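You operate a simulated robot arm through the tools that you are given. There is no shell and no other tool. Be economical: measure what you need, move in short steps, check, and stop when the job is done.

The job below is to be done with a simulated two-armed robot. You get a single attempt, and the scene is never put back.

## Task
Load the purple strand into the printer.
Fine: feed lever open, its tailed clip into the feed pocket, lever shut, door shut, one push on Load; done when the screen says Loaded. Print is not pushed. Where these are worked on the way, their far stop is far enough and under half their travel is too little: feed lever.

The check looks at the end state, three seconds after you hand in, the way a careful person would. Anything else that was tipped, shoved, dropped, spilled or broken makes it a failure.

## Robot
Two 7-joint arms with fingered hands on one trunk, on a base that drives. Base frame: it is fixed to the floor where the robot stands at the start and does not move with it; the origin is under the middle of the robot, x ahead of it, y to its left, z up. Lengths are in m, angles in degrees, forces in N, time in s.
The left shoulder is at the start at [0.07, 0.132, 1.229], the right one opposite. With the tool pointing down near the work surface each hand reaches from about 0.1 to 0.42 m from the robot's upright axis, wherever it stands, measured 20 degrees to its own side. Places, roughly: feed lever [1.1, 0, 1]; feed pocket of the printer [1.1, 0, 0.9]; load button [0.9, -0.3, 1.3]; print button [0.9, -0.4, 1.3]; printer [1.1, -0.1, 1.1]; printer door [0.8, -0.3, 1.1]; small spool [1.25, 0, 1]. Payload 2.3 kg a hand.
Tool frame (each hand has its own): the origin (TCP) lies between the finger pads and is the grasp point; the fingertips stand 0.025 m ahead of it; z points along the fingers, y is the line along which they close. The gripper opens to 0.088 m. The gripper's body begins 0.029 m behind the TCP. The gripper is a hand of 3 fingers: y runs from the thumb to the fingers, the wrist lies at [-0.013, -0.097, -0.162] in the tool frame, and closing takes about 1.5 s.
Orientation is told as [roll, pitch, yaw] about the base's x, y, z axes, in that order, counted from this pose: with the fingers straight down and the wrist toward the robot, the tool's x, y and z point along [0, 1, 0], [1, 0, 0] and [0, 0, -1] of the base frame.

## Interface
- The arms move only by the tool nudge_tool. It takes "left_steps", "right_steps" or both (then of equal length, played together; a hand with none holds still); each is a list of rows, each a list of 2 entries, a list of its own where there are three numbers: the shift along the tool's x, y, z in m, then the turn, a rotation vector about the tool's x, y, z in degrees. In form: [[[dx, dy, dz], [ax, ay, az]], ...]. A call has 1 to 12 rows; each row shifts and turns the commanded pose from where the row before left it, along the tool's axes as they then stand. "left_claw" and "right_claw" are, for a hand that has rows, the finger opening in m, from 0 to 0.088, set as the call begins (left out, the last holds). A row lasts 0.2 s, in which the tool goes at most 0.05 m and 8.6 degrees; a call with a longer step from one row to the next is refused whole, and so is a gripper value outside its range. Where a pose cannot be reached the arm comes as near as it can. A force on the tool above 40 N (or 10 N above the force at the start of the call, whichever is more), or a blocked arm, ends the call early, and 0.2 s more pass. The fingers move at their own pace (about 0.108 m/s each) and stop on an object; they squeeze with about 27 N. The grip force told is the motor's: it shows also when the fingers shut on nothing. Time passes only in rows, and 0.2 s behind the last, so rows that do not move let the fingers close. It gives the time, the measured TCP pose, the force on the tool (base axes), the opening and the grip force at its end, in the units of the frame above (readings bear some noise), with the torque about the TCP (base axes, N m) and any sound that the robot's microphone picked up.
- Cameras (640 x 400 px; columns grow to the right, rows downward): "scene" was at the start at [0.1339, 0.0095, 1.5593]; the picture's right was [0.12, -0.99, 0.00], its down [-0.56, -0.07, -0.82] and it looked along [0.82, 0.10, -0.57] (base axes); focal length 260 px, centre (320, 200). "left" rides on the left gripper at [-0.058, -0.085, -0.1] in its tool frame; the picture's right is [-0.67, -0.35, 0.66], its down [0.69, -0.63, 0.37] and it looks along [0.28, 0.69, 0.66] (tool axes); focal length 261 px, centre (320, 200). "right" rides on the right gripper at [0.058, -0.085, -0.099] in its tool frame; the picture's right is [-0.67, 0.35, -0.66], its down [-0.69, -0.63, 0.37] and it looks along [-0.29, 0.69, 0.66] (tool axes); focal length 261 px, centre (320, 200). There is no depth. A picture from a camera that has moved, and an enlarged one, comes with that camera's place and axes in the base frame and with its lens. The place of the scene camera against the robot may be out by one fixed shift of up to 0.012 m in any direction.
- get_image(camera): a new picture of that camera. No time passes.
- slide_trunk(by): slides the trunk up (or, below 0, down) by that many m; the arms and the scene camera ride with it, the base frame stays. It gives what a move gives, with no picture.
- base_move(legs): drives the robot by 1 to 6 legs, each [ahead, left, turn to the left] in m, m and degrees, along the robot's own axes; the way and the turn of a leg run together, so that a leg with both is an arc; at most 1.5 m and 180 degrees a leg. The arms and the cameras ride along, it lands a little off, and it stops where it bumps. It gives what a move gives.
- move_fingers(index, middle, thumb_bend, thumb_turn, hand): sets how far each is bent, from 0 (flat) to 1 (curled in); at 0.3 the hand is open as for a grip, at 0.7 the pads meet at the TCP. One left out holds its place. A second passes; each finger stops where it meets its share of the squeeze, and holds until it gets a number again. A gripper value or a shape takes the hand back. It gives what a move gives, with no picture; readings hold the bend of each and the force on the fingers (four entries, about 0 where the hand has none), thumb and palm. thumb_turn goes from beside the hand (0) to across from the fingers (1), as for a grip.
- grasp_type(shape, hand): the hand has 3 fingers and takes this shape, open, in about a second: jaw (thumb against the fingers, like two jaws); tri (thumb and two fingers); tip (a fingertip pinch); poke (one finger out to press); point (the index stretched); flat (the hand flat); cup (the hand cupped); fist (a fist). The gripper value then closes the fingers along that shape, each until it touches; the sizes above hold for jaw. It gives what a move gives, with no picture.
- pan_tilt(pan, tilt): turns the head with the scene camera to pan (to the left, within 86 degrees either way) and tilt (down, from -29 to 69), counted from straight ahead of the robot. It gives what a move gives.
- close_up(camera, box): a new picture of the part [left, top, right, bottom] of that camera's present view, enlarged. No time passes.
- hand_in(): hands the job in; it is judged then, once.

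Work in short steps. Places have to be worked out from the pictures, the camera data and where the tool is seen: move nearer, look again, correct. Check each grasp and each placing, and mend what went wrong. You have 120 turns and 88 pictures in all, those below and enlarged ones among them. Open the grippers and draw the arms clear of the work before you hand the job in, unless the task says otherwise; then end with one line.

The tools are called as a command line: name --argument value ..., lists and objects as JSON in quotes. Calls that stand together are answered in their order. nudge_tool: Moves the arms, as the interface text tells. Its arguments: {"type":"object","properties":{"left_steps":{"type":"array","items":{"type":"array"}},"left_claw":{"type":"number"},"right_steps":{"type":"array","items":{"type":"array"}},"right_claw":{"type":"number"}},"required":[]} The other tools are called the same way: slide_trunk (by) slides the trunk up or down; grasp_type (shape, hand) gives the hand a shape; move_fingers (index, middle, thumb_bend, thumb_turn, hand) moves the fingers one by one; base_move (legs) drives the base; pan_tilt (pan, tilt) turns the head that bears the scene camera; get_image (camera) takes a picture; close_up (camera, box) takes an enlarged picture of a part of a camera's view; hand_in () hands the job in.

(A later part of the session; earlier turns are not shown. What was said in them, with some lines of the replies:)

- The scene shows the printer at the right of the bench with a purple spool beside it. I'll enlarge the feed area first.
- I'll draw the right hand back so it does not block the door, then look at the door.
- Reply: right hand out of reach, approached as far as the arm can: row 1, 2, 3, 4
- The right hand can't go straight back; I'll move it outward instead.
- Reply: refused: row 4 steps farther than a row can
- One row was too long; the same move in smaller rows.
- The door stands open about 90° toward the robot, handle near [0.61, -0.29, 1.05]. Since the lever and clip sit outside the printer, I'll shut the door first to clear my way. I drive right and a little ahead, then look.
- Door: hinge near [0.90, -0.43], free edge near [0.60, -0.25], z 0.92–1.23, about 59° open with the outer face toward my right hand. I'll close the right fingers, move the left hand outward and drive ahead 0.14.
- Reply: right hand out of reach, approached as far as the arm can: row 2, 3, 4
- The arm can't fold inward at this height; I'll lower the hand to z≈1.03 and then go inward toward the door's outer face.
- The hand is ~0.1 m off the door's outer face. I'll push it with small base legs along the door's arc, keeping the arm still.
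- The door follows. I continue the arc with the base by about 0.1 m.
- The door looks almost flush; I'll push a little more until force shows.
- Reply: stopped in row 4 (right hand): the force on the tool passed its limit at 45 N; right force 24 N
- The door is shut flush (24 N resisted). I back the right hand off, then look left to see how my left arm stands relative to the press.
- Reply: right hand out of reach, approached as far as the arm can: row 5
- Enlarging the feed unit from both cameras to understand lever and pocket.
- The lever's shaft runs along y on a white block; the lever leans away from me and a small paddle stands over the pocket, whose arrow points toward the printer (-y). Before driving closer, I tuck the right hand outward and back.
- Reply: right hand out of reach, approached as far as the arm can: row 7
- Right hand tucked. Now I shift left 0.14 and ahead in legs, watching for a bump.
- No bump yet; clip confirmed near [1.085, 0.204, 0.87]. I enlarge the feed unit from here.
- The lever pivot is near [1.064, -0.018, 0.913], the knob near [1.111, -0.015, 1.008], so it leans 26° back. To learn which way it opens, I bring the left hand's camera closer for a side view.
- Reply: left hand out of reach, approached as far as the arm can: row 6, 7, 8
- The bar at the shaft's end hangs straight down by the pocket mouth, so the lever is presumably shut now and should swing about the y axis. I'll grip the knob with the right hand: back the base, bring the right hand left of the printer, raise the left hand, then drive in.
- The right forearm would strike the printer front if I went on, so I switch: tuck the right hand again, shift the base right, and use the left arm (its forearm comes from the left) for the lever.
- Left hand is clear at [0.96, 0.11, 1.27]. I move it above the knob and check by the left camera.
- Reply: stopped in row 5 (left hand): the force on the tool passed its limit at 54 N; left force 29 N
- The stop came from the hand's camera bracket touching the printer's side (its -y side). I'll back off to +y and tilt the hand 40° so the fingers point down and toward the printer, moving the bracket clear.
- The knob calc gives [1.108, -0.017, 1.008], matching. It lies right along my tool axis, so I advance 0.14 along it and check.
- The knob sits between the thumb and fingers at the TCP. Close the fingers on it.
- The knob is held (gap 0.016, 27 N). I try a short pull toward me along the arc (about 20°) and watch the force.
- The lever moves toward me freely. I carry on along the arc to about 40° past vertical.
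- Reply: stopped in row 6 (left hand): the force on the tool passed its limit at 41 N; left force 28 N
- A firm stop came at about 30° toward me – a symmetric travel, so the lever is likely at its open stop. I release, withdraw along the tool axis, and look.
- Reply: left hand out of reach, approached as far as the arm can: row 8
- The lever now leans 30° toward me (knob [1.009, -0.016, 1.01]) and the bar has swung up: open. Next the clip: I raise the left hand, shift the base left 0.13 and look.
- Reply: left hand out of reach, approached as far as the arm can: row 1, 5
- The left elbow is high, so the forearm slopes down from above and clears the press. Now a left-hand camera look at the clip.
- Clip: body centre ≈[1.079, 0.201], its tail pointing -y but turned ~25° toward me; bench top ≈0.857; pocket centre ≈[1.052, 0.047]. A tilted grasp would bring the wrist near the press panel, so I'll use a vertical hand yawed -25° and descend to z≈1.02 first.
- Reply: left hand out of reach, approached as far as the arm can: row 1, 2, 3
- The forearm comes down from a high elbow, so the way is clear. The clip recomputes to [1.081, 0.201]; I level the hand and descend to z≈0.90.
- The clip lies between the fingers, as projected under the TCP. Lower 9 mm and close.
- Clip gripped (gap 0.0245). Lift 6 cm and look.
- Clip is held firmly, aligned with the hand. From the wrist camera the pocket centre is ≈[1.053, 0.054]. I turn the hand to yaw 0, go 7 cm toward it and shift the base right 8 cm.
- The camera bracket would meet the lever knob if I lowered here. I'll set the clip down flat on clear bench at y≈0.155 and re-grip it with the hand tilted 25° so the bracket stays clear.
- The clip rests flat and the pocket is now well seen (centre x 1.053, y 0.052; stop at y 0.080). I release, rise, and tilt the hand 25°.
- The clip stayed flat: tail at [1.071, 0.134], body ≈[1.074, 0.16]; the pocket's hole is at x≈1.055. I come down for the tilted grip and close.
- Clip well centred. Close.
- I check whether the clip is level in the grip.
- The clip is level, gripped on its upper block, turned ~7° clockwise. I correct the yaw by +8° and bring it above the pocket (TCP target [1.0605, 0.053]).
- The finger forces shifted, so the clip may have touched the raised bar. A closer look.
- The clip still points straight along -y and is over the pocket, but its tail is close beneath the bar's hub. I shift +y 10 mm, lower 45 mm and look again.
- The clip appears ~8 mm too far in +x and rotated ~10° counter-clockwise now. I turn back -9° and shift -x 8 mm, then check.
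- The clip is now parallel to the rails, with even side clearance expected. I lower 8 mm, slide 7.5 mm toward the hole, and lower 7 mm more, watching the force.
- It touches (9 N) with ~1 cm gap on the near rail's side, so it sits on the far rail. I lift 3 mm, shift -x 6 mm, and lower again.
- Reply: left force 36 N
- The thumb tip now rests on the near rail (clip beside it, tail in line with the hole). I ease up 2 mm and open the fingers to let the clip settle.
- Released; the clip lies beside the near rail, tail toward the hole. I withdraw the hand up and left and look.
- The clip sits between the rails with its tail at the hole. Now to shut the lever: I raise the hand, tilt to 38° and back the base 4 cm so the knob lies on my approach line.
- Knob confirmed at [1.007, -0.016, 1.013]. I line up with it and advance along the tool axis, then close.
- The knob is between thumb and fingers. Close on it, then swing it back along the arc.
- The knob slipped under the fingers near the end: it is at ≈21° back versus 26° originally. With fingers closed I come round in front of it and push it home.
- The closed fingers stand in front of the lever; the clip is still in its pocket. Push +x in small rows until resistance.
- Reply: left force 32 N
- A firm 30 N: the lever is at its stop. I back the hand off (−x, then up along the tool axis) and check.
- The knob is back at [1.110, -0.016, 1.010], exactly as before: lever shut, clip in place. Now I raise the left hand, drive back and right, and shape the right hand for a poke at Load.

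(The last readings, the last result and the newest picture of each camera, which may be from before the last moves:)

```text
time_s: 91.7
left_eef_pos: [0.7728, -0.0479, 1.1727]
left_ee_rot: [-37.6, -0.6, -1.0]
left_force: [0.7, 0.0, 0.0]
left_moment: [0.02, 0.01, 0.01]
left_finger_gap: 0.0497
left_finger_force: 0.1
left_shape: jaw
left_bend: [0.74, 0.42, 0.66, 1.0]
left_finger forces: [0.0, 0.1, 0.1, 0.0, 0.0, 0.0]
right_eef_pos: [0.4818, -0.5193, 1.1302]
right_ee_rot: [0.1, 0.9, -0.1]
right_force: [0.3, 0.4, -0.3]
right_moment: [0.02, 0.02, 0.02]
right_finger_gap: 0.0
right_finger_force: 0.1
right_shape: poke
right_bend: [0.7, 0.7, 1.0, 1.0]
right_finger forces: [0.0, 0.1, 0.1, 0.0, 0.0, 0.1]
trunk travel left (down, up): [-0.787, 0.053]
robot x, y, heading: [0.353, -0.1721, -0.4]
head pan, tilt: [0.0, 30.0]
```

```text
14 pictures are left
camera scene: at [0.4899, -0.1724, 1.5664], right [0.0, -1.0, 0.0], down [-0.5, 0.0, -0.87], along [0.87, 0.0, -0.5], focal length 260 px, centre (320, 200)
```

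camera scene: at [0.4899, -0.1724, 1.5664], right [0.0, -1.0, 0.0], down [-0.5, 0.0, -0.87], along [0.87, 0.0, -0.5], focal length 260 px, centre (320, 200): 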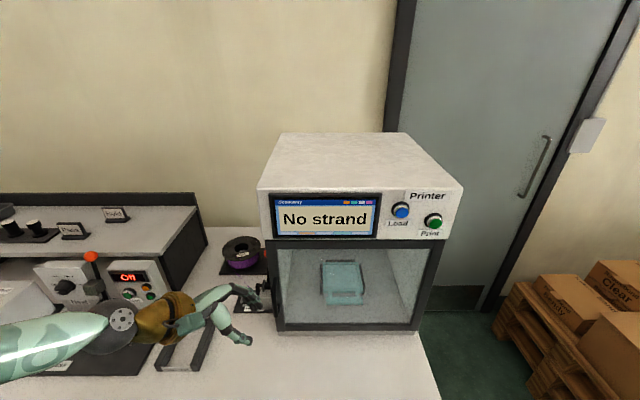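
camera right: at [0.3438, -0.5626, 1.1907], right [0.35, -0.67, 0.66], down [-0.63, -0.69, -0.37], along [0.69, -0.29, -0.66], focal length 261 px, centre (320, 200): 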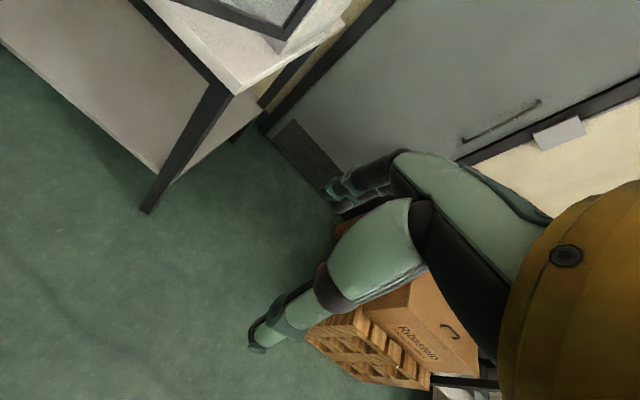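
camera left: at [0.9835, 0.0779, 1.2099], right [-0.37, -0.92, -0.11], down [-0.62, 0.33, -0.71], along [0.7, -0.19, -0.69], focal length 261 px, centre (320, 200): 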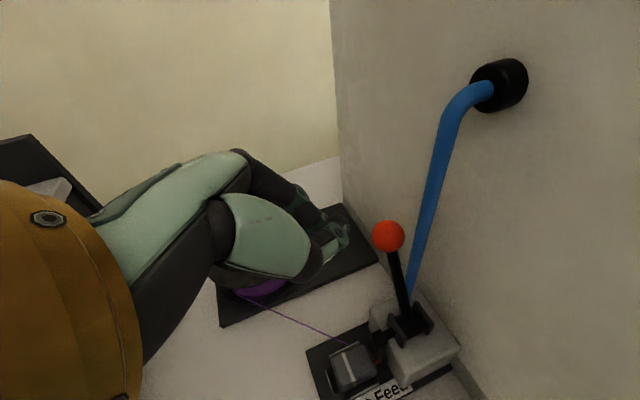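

Load button ≈[0.90, -0.322, 1.307]; Print ≈[0.90, -0.387, 1.285]. I bring the right hand ahead and then pitch it so the fingers point forward.

nudge_tool --right_steps '[[[0.02, 0.04, -0.0115], [0, 0, 0]], [[0.02, 0.04, -0.0115], [0, 0, 0]], [[0.02, 0.04, -0.0115], [0, 0, 0]], [[0.02, 0.04, -0.0115], [0, 0, 0]], [[0.02, 0.04, -0.0115], [0, 0, 0]], [[0.02, 0.03, -0.0115], [0, 0, 0]]]'

nudge_tool --right_steps '[[[0, 0, 0], [-8.2, 0, 0]], [[0, 0, 0], [-8.2, 0, 0]], [[0, 0, 0], [-8.2, 0, 0]], [[0, 0, 0], [-8.2, 0, 0]], [[0, 0, 0], [-8.2, 0, 0]], [[0, 0, 0], [-8.2, 0, 0]], [[0, 0, 0], [-8.2, 0, 0]], [[0, 0, 0], [-8.2, 0, 0]], [[0, 0, 0], [-8.2, 0, 0]], [[0, 0, 0], [-8.2, 0, 0]], [[0, 0, 0], [-8, 0, 0]]]'

get_image --camera "scene"

```text
time_s: 93.1
left_eef_pos: [0.7733, -0.0466, 1.1713]
left_ee_rot: [-37.7, -0.5, -1.0]
left_force: [-0.2, -0.3, 0.4]
left_moment: [-0.01, -0.04, 0.0]
left_finger_gap: 0.0497
left_finger_force: 0.0
left_shape: jaw
left_bend: [0.74, 0.42, 0.66, 1.0]
left_finger forces: [0.0, 0.0, 0.0, 0.0, 0.0, 0.1]
right_eef_pos: [0.7175, -0.4089, 1.203]
right_ee_rot: [-0.2, 0.9, -0.2]
right_force: [-0.1, -0.1, -0.2]
right_moment: [-0.04, 0.03, 0.02]
right_finger_gap: 0.0
right_finger_force: 0.1
right_shape: poke
right_bend: [0.7, 0.7, 1.0, 1.0]
right_finger forces: [0.0, 0.0, 0.0, 0.0, 0.0, 0.1]
right hand out of reach, approached as far as the arm can: row 1, 2
trunk travel left (down, up): [-0.787, 0.053]
robot x, y, heading: [0.3546, -0.1708, -0.4]
head pan, tilt: [0.0, 30.0]
```

```text
time_s: 95.5
left_eef_pos: [0.7711, -0.0502, 1.1719]
left_ee_rot: [-37.7, -0.6, -1.1]
left_force: [-1.7, 0.0, 0.7]
left_moment: [-0.01, -0.02, 0.01]
left_finger_gap: 0.0497
left_finger_force: 0.1
left_shape: jaw
left_bend: [0.74, 0.42, 0.66, 1.0]
left_finger forces: [0.0, 0.0, 0.1, 0.0, 0.0, 0.1]
right_eef_pos: [0.7589, -0.4549, 1.2182]
right_ee_rot: [-0.4, -56.4, -1.3]
right_force: [0.3, 0.1, 0.8]
right_moment: [0.0, 0.01, 0.02]
right_finger_gap: 0.0
right_finger_force: 0.1
right_shape: poke
right_bend: [0.7, 0.7, 1.0, 1.0]
right_finger forces: [0.0, 0.1, 0.0, 0.1, 0.1, 0.0]
right hand out of reach, approached as far as the arm can: row 3, 4, 5, 6, 7, 8, 9, 10, 11
trunk travel left (down, up): [-0.787, 0.053]
robot x, y, heading: [0.3533, -0.1688, 0.0]
head pan, tilt: [0.0, 30.0]
```

```text
13 pictures are left
camera scene: at [0.4898, -0.1737, 1.5665], right [-0.01, -1.0, 0.0], down [-0.5, 0.0, -0.87], along [0.87, 0.0, -0.5], focal length 260 px, centre (320, 200)
```

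scene: 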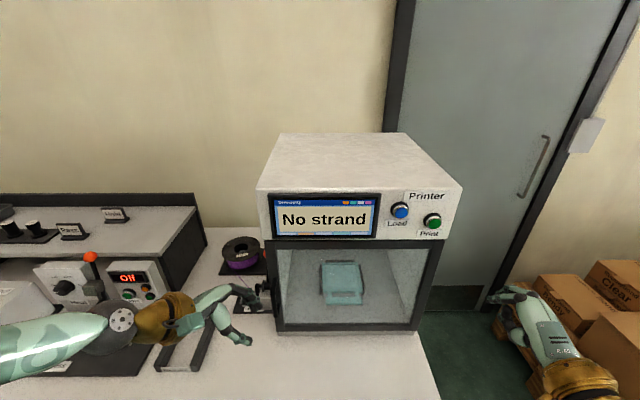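

The hand reached 56° pitch, finger pointing ahead and down – good enough to press. I move it up and left to stand in front of Load.

nudge_tool --right_steps '[[[0.033, 0.028, -0.004], [0, 0, 0]], [[0.033, 0.028, -0.004], [0, 0, 0]], [[0.033, 0.028, -0.004], [0, 0, 0]], [[0.033, 0.028, -0.004], [0, 0, 0]]]'

get_image --camera "scene"

```text
time_s: 96.5
left_eef_pos: [0.7721, -0.0455, 1.1713]
left_ee_rot: [-37.8, -0.5, -1.0]
left_force: [0.1, 0.6, 0.3]
left_moment: [-0.02, -0.01, 0.0]
left_finger_gap: 0.0497
left_finger_force: 0.0
left_shape: jaw
left_bend: [0.74, 0.42, 0.66, 1.0]
left_finger forces: [0.1, 0.1, 0.0, 0.1, 0.0, 0.0]
right_eef_pos: [0.8073, -0.3348, 1.3266]
right_ee_rot: [-0.6, -56.2, -1.2]
right_force: [0.6, 0.8, 0.2]
right_moment: [0.0, 0.0, -0.03]
right_finger_gap: 0.0003
right_finger_force: 0.1
right_shape: poke
right_bend: [0.7, 0.7, 1.0, 1.0]
right_finger forces: [0.0, 0.0, 0.0, 0.1, 0.1, 0.0]
right hand out of reach, approached as far as the arm can: row 1
trunk travel left (down, up): [-0.787, 0.053]
robot x, y, heading: [0.3532, -0.1716, -0.3]
head pan, tilt: [0.0, 30.0]
```

```text
12 pictures are left
camera scene: at [0.491, -0.17, 1.5663], right [0.0, -1.0, 0.0], down [-0.5, 0.0, -0.87], along [0.87, -0.01, -0.5], focal length 260 px, centre (320, 200)
```

scene: 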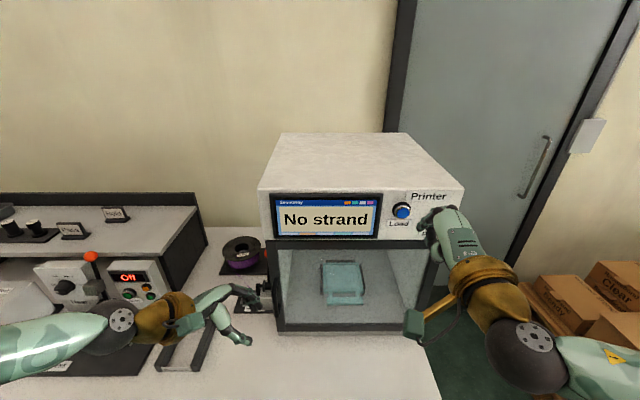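

Zoom to see which fingertip leads.

close_up --camera "scene" --box '[380, 185, 480, 265]'

get_image --camera "right"

```text
5.00 times, centred on (430, 225) of scene
camera zoom: at [0.491, -0.17, 1.5663], right [0.0, -1.0, 0.0], down [-0.5, 0.0, -0.87], along [0.87, -0.01, -0.5], focal length 1298 px, centre (-230, 75)
```

zoom: 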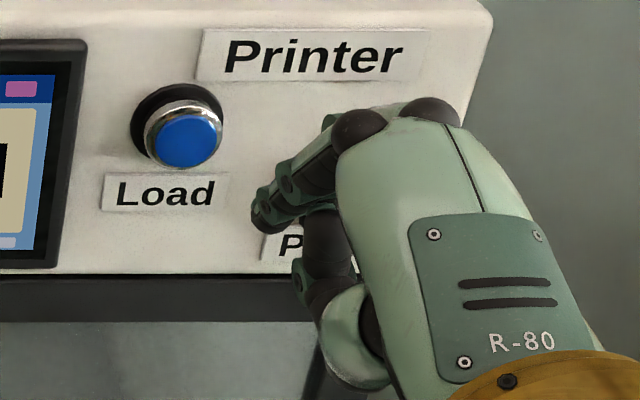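

```text
10 pictures are left
camera right: at [0.678, -0.2729, 1.3104], right [-0.37, -0.66, 0.66], down [-0.06, -0.69, -0.72], along [0.93, -0.31, 0.21], focal length 261 px, centre (320, 200)
```

right: 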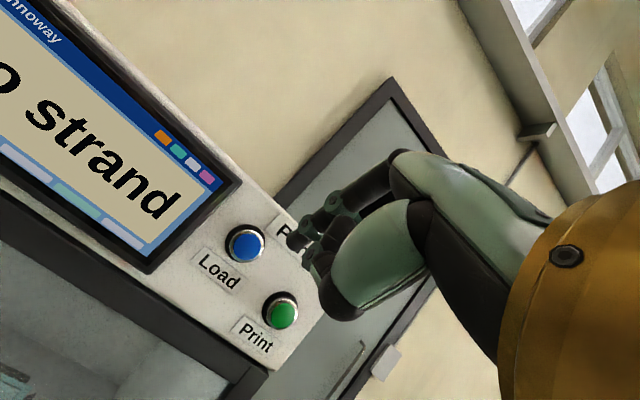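

Triangulating both views puts Load's face at ≈[0.92, -0.333, 1.289]; my fingertip is at ≈[0.828, -0.333, 1.313]. I go 7 cm ahead and 2.5 cm down, then check.

nudge_tool --right_steps '[[[0, 0.006, 0.024], [0, 0, 0]], [[0, 0.006, 0.024], [0, 0, 0]], [[0, 0.0062, 0.02], [0, 0, 0]], [[0, 0, 0], [0, 0, 0]]]'

get_image --camera "right"

close_up --camera "scene" --box '[380, 185, 480, 265]'

```text
time_s: 97.5
left_eef_pos: [0.7722, -0.049, 1.1709]
left_ee_rot: [-37.7, -0.6, -1.0]
left_force: [-0.2, -0.6, -0.4]
left_moment: [-0.02, 0.0, -0.01]
left_finger_gap: 0.0496
left_finger_force: 0.1
left_shape: jaw
left_bend: [0.74, 0.42, 0.66, 1.0]
left_finger forces: [0.1, 0.0, 0.0, 0.0, 0.0, 0.0]
right_eef_pos: [0.875, -0.3401, 1.3036]
right_ee_rot: [-0.4, -56.3, -1.3]
right_force: [-0.4, -0.2, 0.5]
right_moment: [0.03, -0.01, -0.01]
right_finger_gap: 0.0
right_finger_force: 0.1
right_shape: poke
right_bend: [0.7, 0.7, 1.0, 1.0]
right_finger forces: [0.0, 0.0, 0.0, 0.0, 0.1, 0.0]
trunk travel left (down, up): [-0.787, 0.053]
robot x, y, heading: [0.3527, -0.1736, -0.1]
head pan, tilt: [0.0, 30.0]
```

```text
9 pictures are left
camera right: at [0.7444, -0.2776, 1.2872], right [-0.37, -0.66, 0.66], down [-0.06, -0.69, -0.72], along [0.93, -0.31, 0.21], focal length 261 px, centre (320, 200)
```

right: 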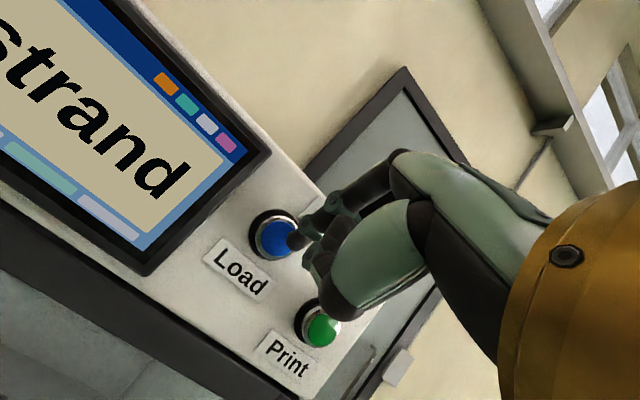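

```text
5.00 times, centred on (430, 225) of scene
camera zoom: at [0.49, -0.1729, 1.5665], right [-0.01, -1.0, 0.0], down [-0.5, 0.0, -0.87], along [0.87, 0.0, -0.5], focal length 1298 px, centre (-230, 75)
```

zoom: 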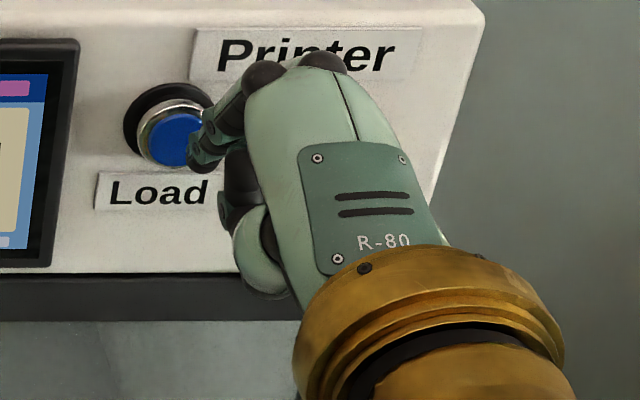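

Tip and Load differ by ~6 mm sideways, 5 mm down, ~20 mm ahead. I correct and press forward in 4 mm rows.

nudge_tool --right_steps '[[[0.006, 0.0026, 0.0127], [0, 0, 0]], [[0, 0.0022, 0.0033], [0, 0, 0]], [[0, 0.0022, 0.0033], [0, 0, 0]], [[0, 0.0022, 0.0033], [0, 0, 0]], [[0, 0, 0], [0, 0, 0]]]'

```text
time_s: 98.7
left_eef_pos: [0.7658, -0.0478, 1.174]
left_ee_rot: [-37.7, -0.8, -1.1]
left_force: [-0.3, 0.3, -0.9]
left_moment: [0.01, -0.02, -0.03]
left_finger_gap: 0.0496
left_finger_force: 0.0
left_shape: jaw
left_bend: [0.74, 0.42, 0.66, 1.0]
left_finger forces: [0.0, 0.0, 0.0, 0.0, 0.0, 0.0]
right_eef_pos: [0.8918, -0.3333, 1.3036]
right_ee_rot: [-0.5, -56.5, -1.2]
right_force: [-10.4, 0.7, -2.4]
right_moment: [0.02, 0.18, 0.03]
right_finger_gap: 0.0003
right_finger_force: 0.1
right_shape: poke
right_bend: [0.7, 0.7, 1.0, 1.0]
right_finger forces: [8.1, 2.6, 0.1, 0.1, 0.1, 0.0]
trunk travel left (down, up): [-0.787, 0.053]
robot x, y, heading: [0.3499, -0.1693, -0.7]
head pan, tilt: [0.0, 30.0]
heard: click
```

A click was heard with 10 N on the finger. I withdraw straight back and read the screen.

nudge_tool --right_steps '[[[0, -0.011, -0.0166], [0, 0, 0]], [[0, -0.02, -0.03], [0, 0, 0]], [[0, -0.015, -0.025], [0, 0, 0]], [[-0.02, 0, -0.02], [0, 0, 0]], [[-0.02, 0, -0.02], [0, 0, 0]], [[0, 0, 0], [0, 0, 0]], [[0, 0, 0], [0, 0, 0]], [[0, 0, 0], [0, 0, 0]]]'

get_image --camera "scene"

```text
time_s: 100.5
left_eef_pos: [0.7724, -0.0479, 1.1719]
left_ee_rot: [-37.7, -0.7, -1.1]
left_force: [-0.1, -1.0, -0.4]
left_moment: [-0.02, -0.03, 0.02]
left_finger_gap: 0.0496
left_finger_force: 0.0
left_shape: jaw
left_bend: [0.74, 0.42, 0.66, 1.0]
left_finger forces: [0.0, 0.1, 0.0, 0.1, 0.0, 0.0]
right_eef_pos: [0.7782, -0.3706, 1.3261]
right_ee_rot: [-0.4, -56.5, -1.3]
right_force: [-0.6, -1.6, 0.3]
right_moment: [0.0, 0.0, -0.03]
right_finger_gap: 0.0002
right_finger_force: 0.0
right_shape: poke
right_bend: [0.7, 0.7, 1.0, 1.0]
right_finger forces: [0.0, 0.1, 0.1, 0.0, 0.0, 0.1]
trunk travel left (down, up): [-0.787, 0.053]
robot x, y, heading: [0.3499, -0.167, -0.3]
head pan, tilt: [0.0, 30.0]
```

```text
7 pictures are left
camera scene: at [0.4897, -0.1731, 1.5665], right [-0.01, -1.0, 0.0], down [-0.5, 0.0, -0.87], along [0.87, 0.0, -0.5], focal length 260 px, centre (320, 200)
```

scene: 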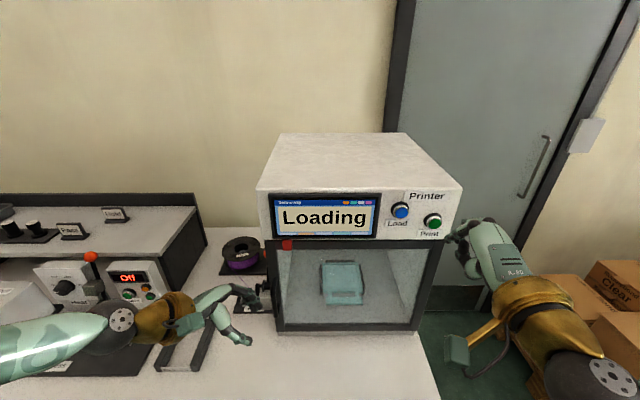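

The screen says "Loading". While it works I open the hands and drive back clear.

base_move --legs '[[-0.25, 0, 0]]'

grasp_type --shape "jaw" --hand "right"

nudge_tool --left_steps '[[[0, 0, 0], [0, 0, 0]], [[0, 0, 0], [0, 0, 0]], [[0, 0, 0], [0, 0, 0]], [[0, 0, 0], [0, 0, 0]], [[0, 0, 0], [0, 0, 0]], [[0, 0, 0], [0, 0, 0]], [[0, 0, 0], [0, 0, 0]], [[0, 0, 0], [0, 0, 0]], [[0, 0, 0], [0, 0, 0]], [[0, 0, 0], [0, 0, 0]], [[0, 0, 0], [0, 0, 0]], [[0, 0, 0], [0, 0, 0]]]' --left_claw 0.088

get_image --camera "scene"

```text
time_s: 102.3
left_eef_pos: [0.5284, -0.0463, 1.1707]
left_ee_rot: [-37.7, -0.3, -1.0]
left_force: [-0.3, -0.6, -0.2]
left_moment: [0.02, 0.02, -0.03]
left_finger_gap: 0.0497
left_finger_force: 0.1
left_shape: jaw
left_bend: [0.74, 0.42, 0.66, 1.0]
left_finger forces: [0.1, 0.1, 0.0, 0.0, 0.0, 0.0]
right_eef_pos: [0.5363, -0.3673, 1.3248]
right_ee_rot: [-0.4, -56.3, -1.1]
right_force: [-0.1, 1.0, 1.0]
right_moment: [0.04, -0.01, 0.0]
right_finger_gap: 0.0
right_finger_force: 0.0
right_shape: poke
right_bend: [0.7, 0.7, 1.0, 1.0]
right_finger forces: [0.0, 0.1, 0.0, 0.1, 0.0, 0.1]
trunk travel left (down, up): [-0.787, 0.053]
robot x, y, heading: [0.1054, -0.1709, -0.2]
head pan, tilt: [0.0, 30.0]
```

```text
time_s: 103.2
left_eef_pos: [0.5251, -0.0466, 1.1733]
left_ee_rot: [-37.7, -0.6, -0.9]
left_force: [0.6, 0.3, 0.0]
left_moment: [-0.01, -0.04, 0.02]
left_finger_gap: 0.0495
left_finger_force: 0.1
left_shape: jaw
left_bend: [0.74, 0.42, 0.66, 1.0]
left_finger forces: [0.0, 0.0, 0.1, 0.1, 0.1, 0.0]
right_eef_pos: [0.5312, -0.3671, 1.3254]
right_ee_rot: [-0.5, -56.5, -1.1]
right_force: [-0.7, 0.4, 0.3]
right_moment: [0.04, 0.03, -0.02]
right_finger_gap: 0.0879
right_finger_force: 0.0
right_shape: jaw
right_bend: [0.3, 0.3, 0.3, 0.98]
right_finger forces: [0.1, 0.1, 0.0, 0.0, 0.0, 0.0]
trunk travel left (down, up): [-0.787, 0.053]
robot x, y, heading: [0.1098, -0.1659, -0.0]
head pan, tilt: [0.0, 30.0]
```

```text
time_s: 105.8
left_eef_pos: [0.525, -0.0458, 1.1721]
left_ee_rot: [-37.7, -0.6, -1.0]
left_force: [-0.1, -0.2, -0.4]
left_moment: [0.01, 0.0, 0.01]
left_finger_gap: 0.0876
left_finger_force: 0.0
left_shape: jaw
left_bend: [0.3, 0.3, 0.3, 0.98]
left_finger forces: [0.1, 0.0, 0.1, 0.0, 0.0, 0.1]
right_eef_pos: [0.5337, -0.3673, 1.326]
right_ee_rot: [-0.4, -56.5, -1.1]
right_force: [0.0, 0.1, -0.5]
right_moment: [0.01, -0.01, 0.01]
right_finger_gap: 0.088
right_finger_force: 0.1
right_shape: jaw
right_bend: [0.3, 0.3, 0.3, 0.98]
right_finger forces: [0.0, 0.1, 0.0, 0.0, 0.0, 0.1]
trunk travel left (down, up): [-0.787, 0.053]
robot x, y, heading: [0.1027, -0.167, -0.2]
head pan, tilt: [0.0, 30.0]
```

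```text
6 pictures are left
camera scene: at [0.2436, -0.1713, 1.5665], right [0.0, -1.0, 0.0], down [-0.5, 0.0, -0.87], along [0.87, 0.0, -0.5], focal length 260 px, centre (320, 200)
```

scene: 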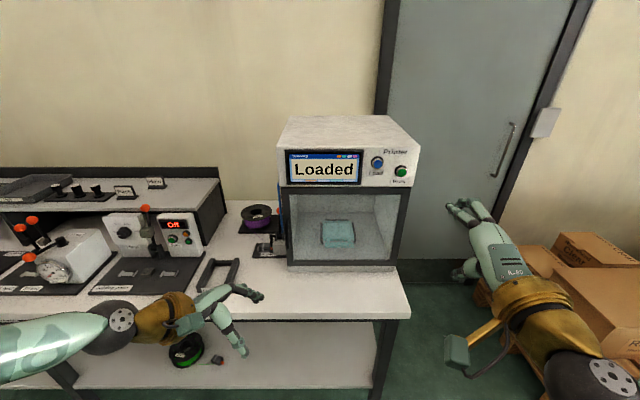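

The screen says "Loaded". One last check of the feed area and the door.

close_up --camera "scene" --box '[190, 180, 410, 310]'

```text
2.91 times, centred on (300, 245) of scene
camera zoom: at [0.2436, -0.1713, 1.5665], right [0.0, -1.0, 0.0], down [-0.5, 0.0, -0.87], along [0.87, 0.0, -0.5], focal length 755 px, centre (378, 69)
```

zoom: 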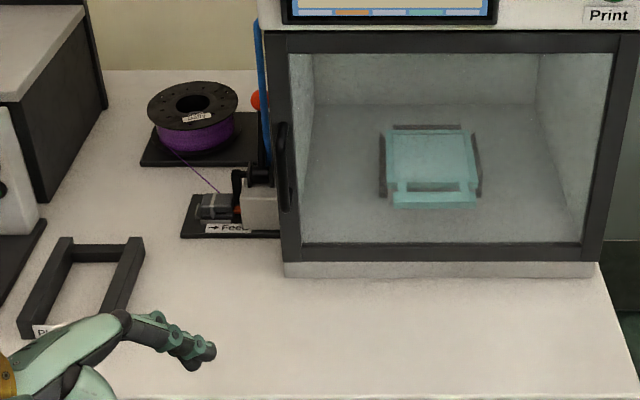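

The clip is in its pocket, the lever and door are shut, nothing else has moved, and both hands are open and clear. I hand the job in.

hand_in

```text
The job is handed in.
```

The purple strand is loaded: its clip is in the feed pocket, the feed lever and door are shut, and the screen says "Loaded" after one push on Load. Print was not touched.
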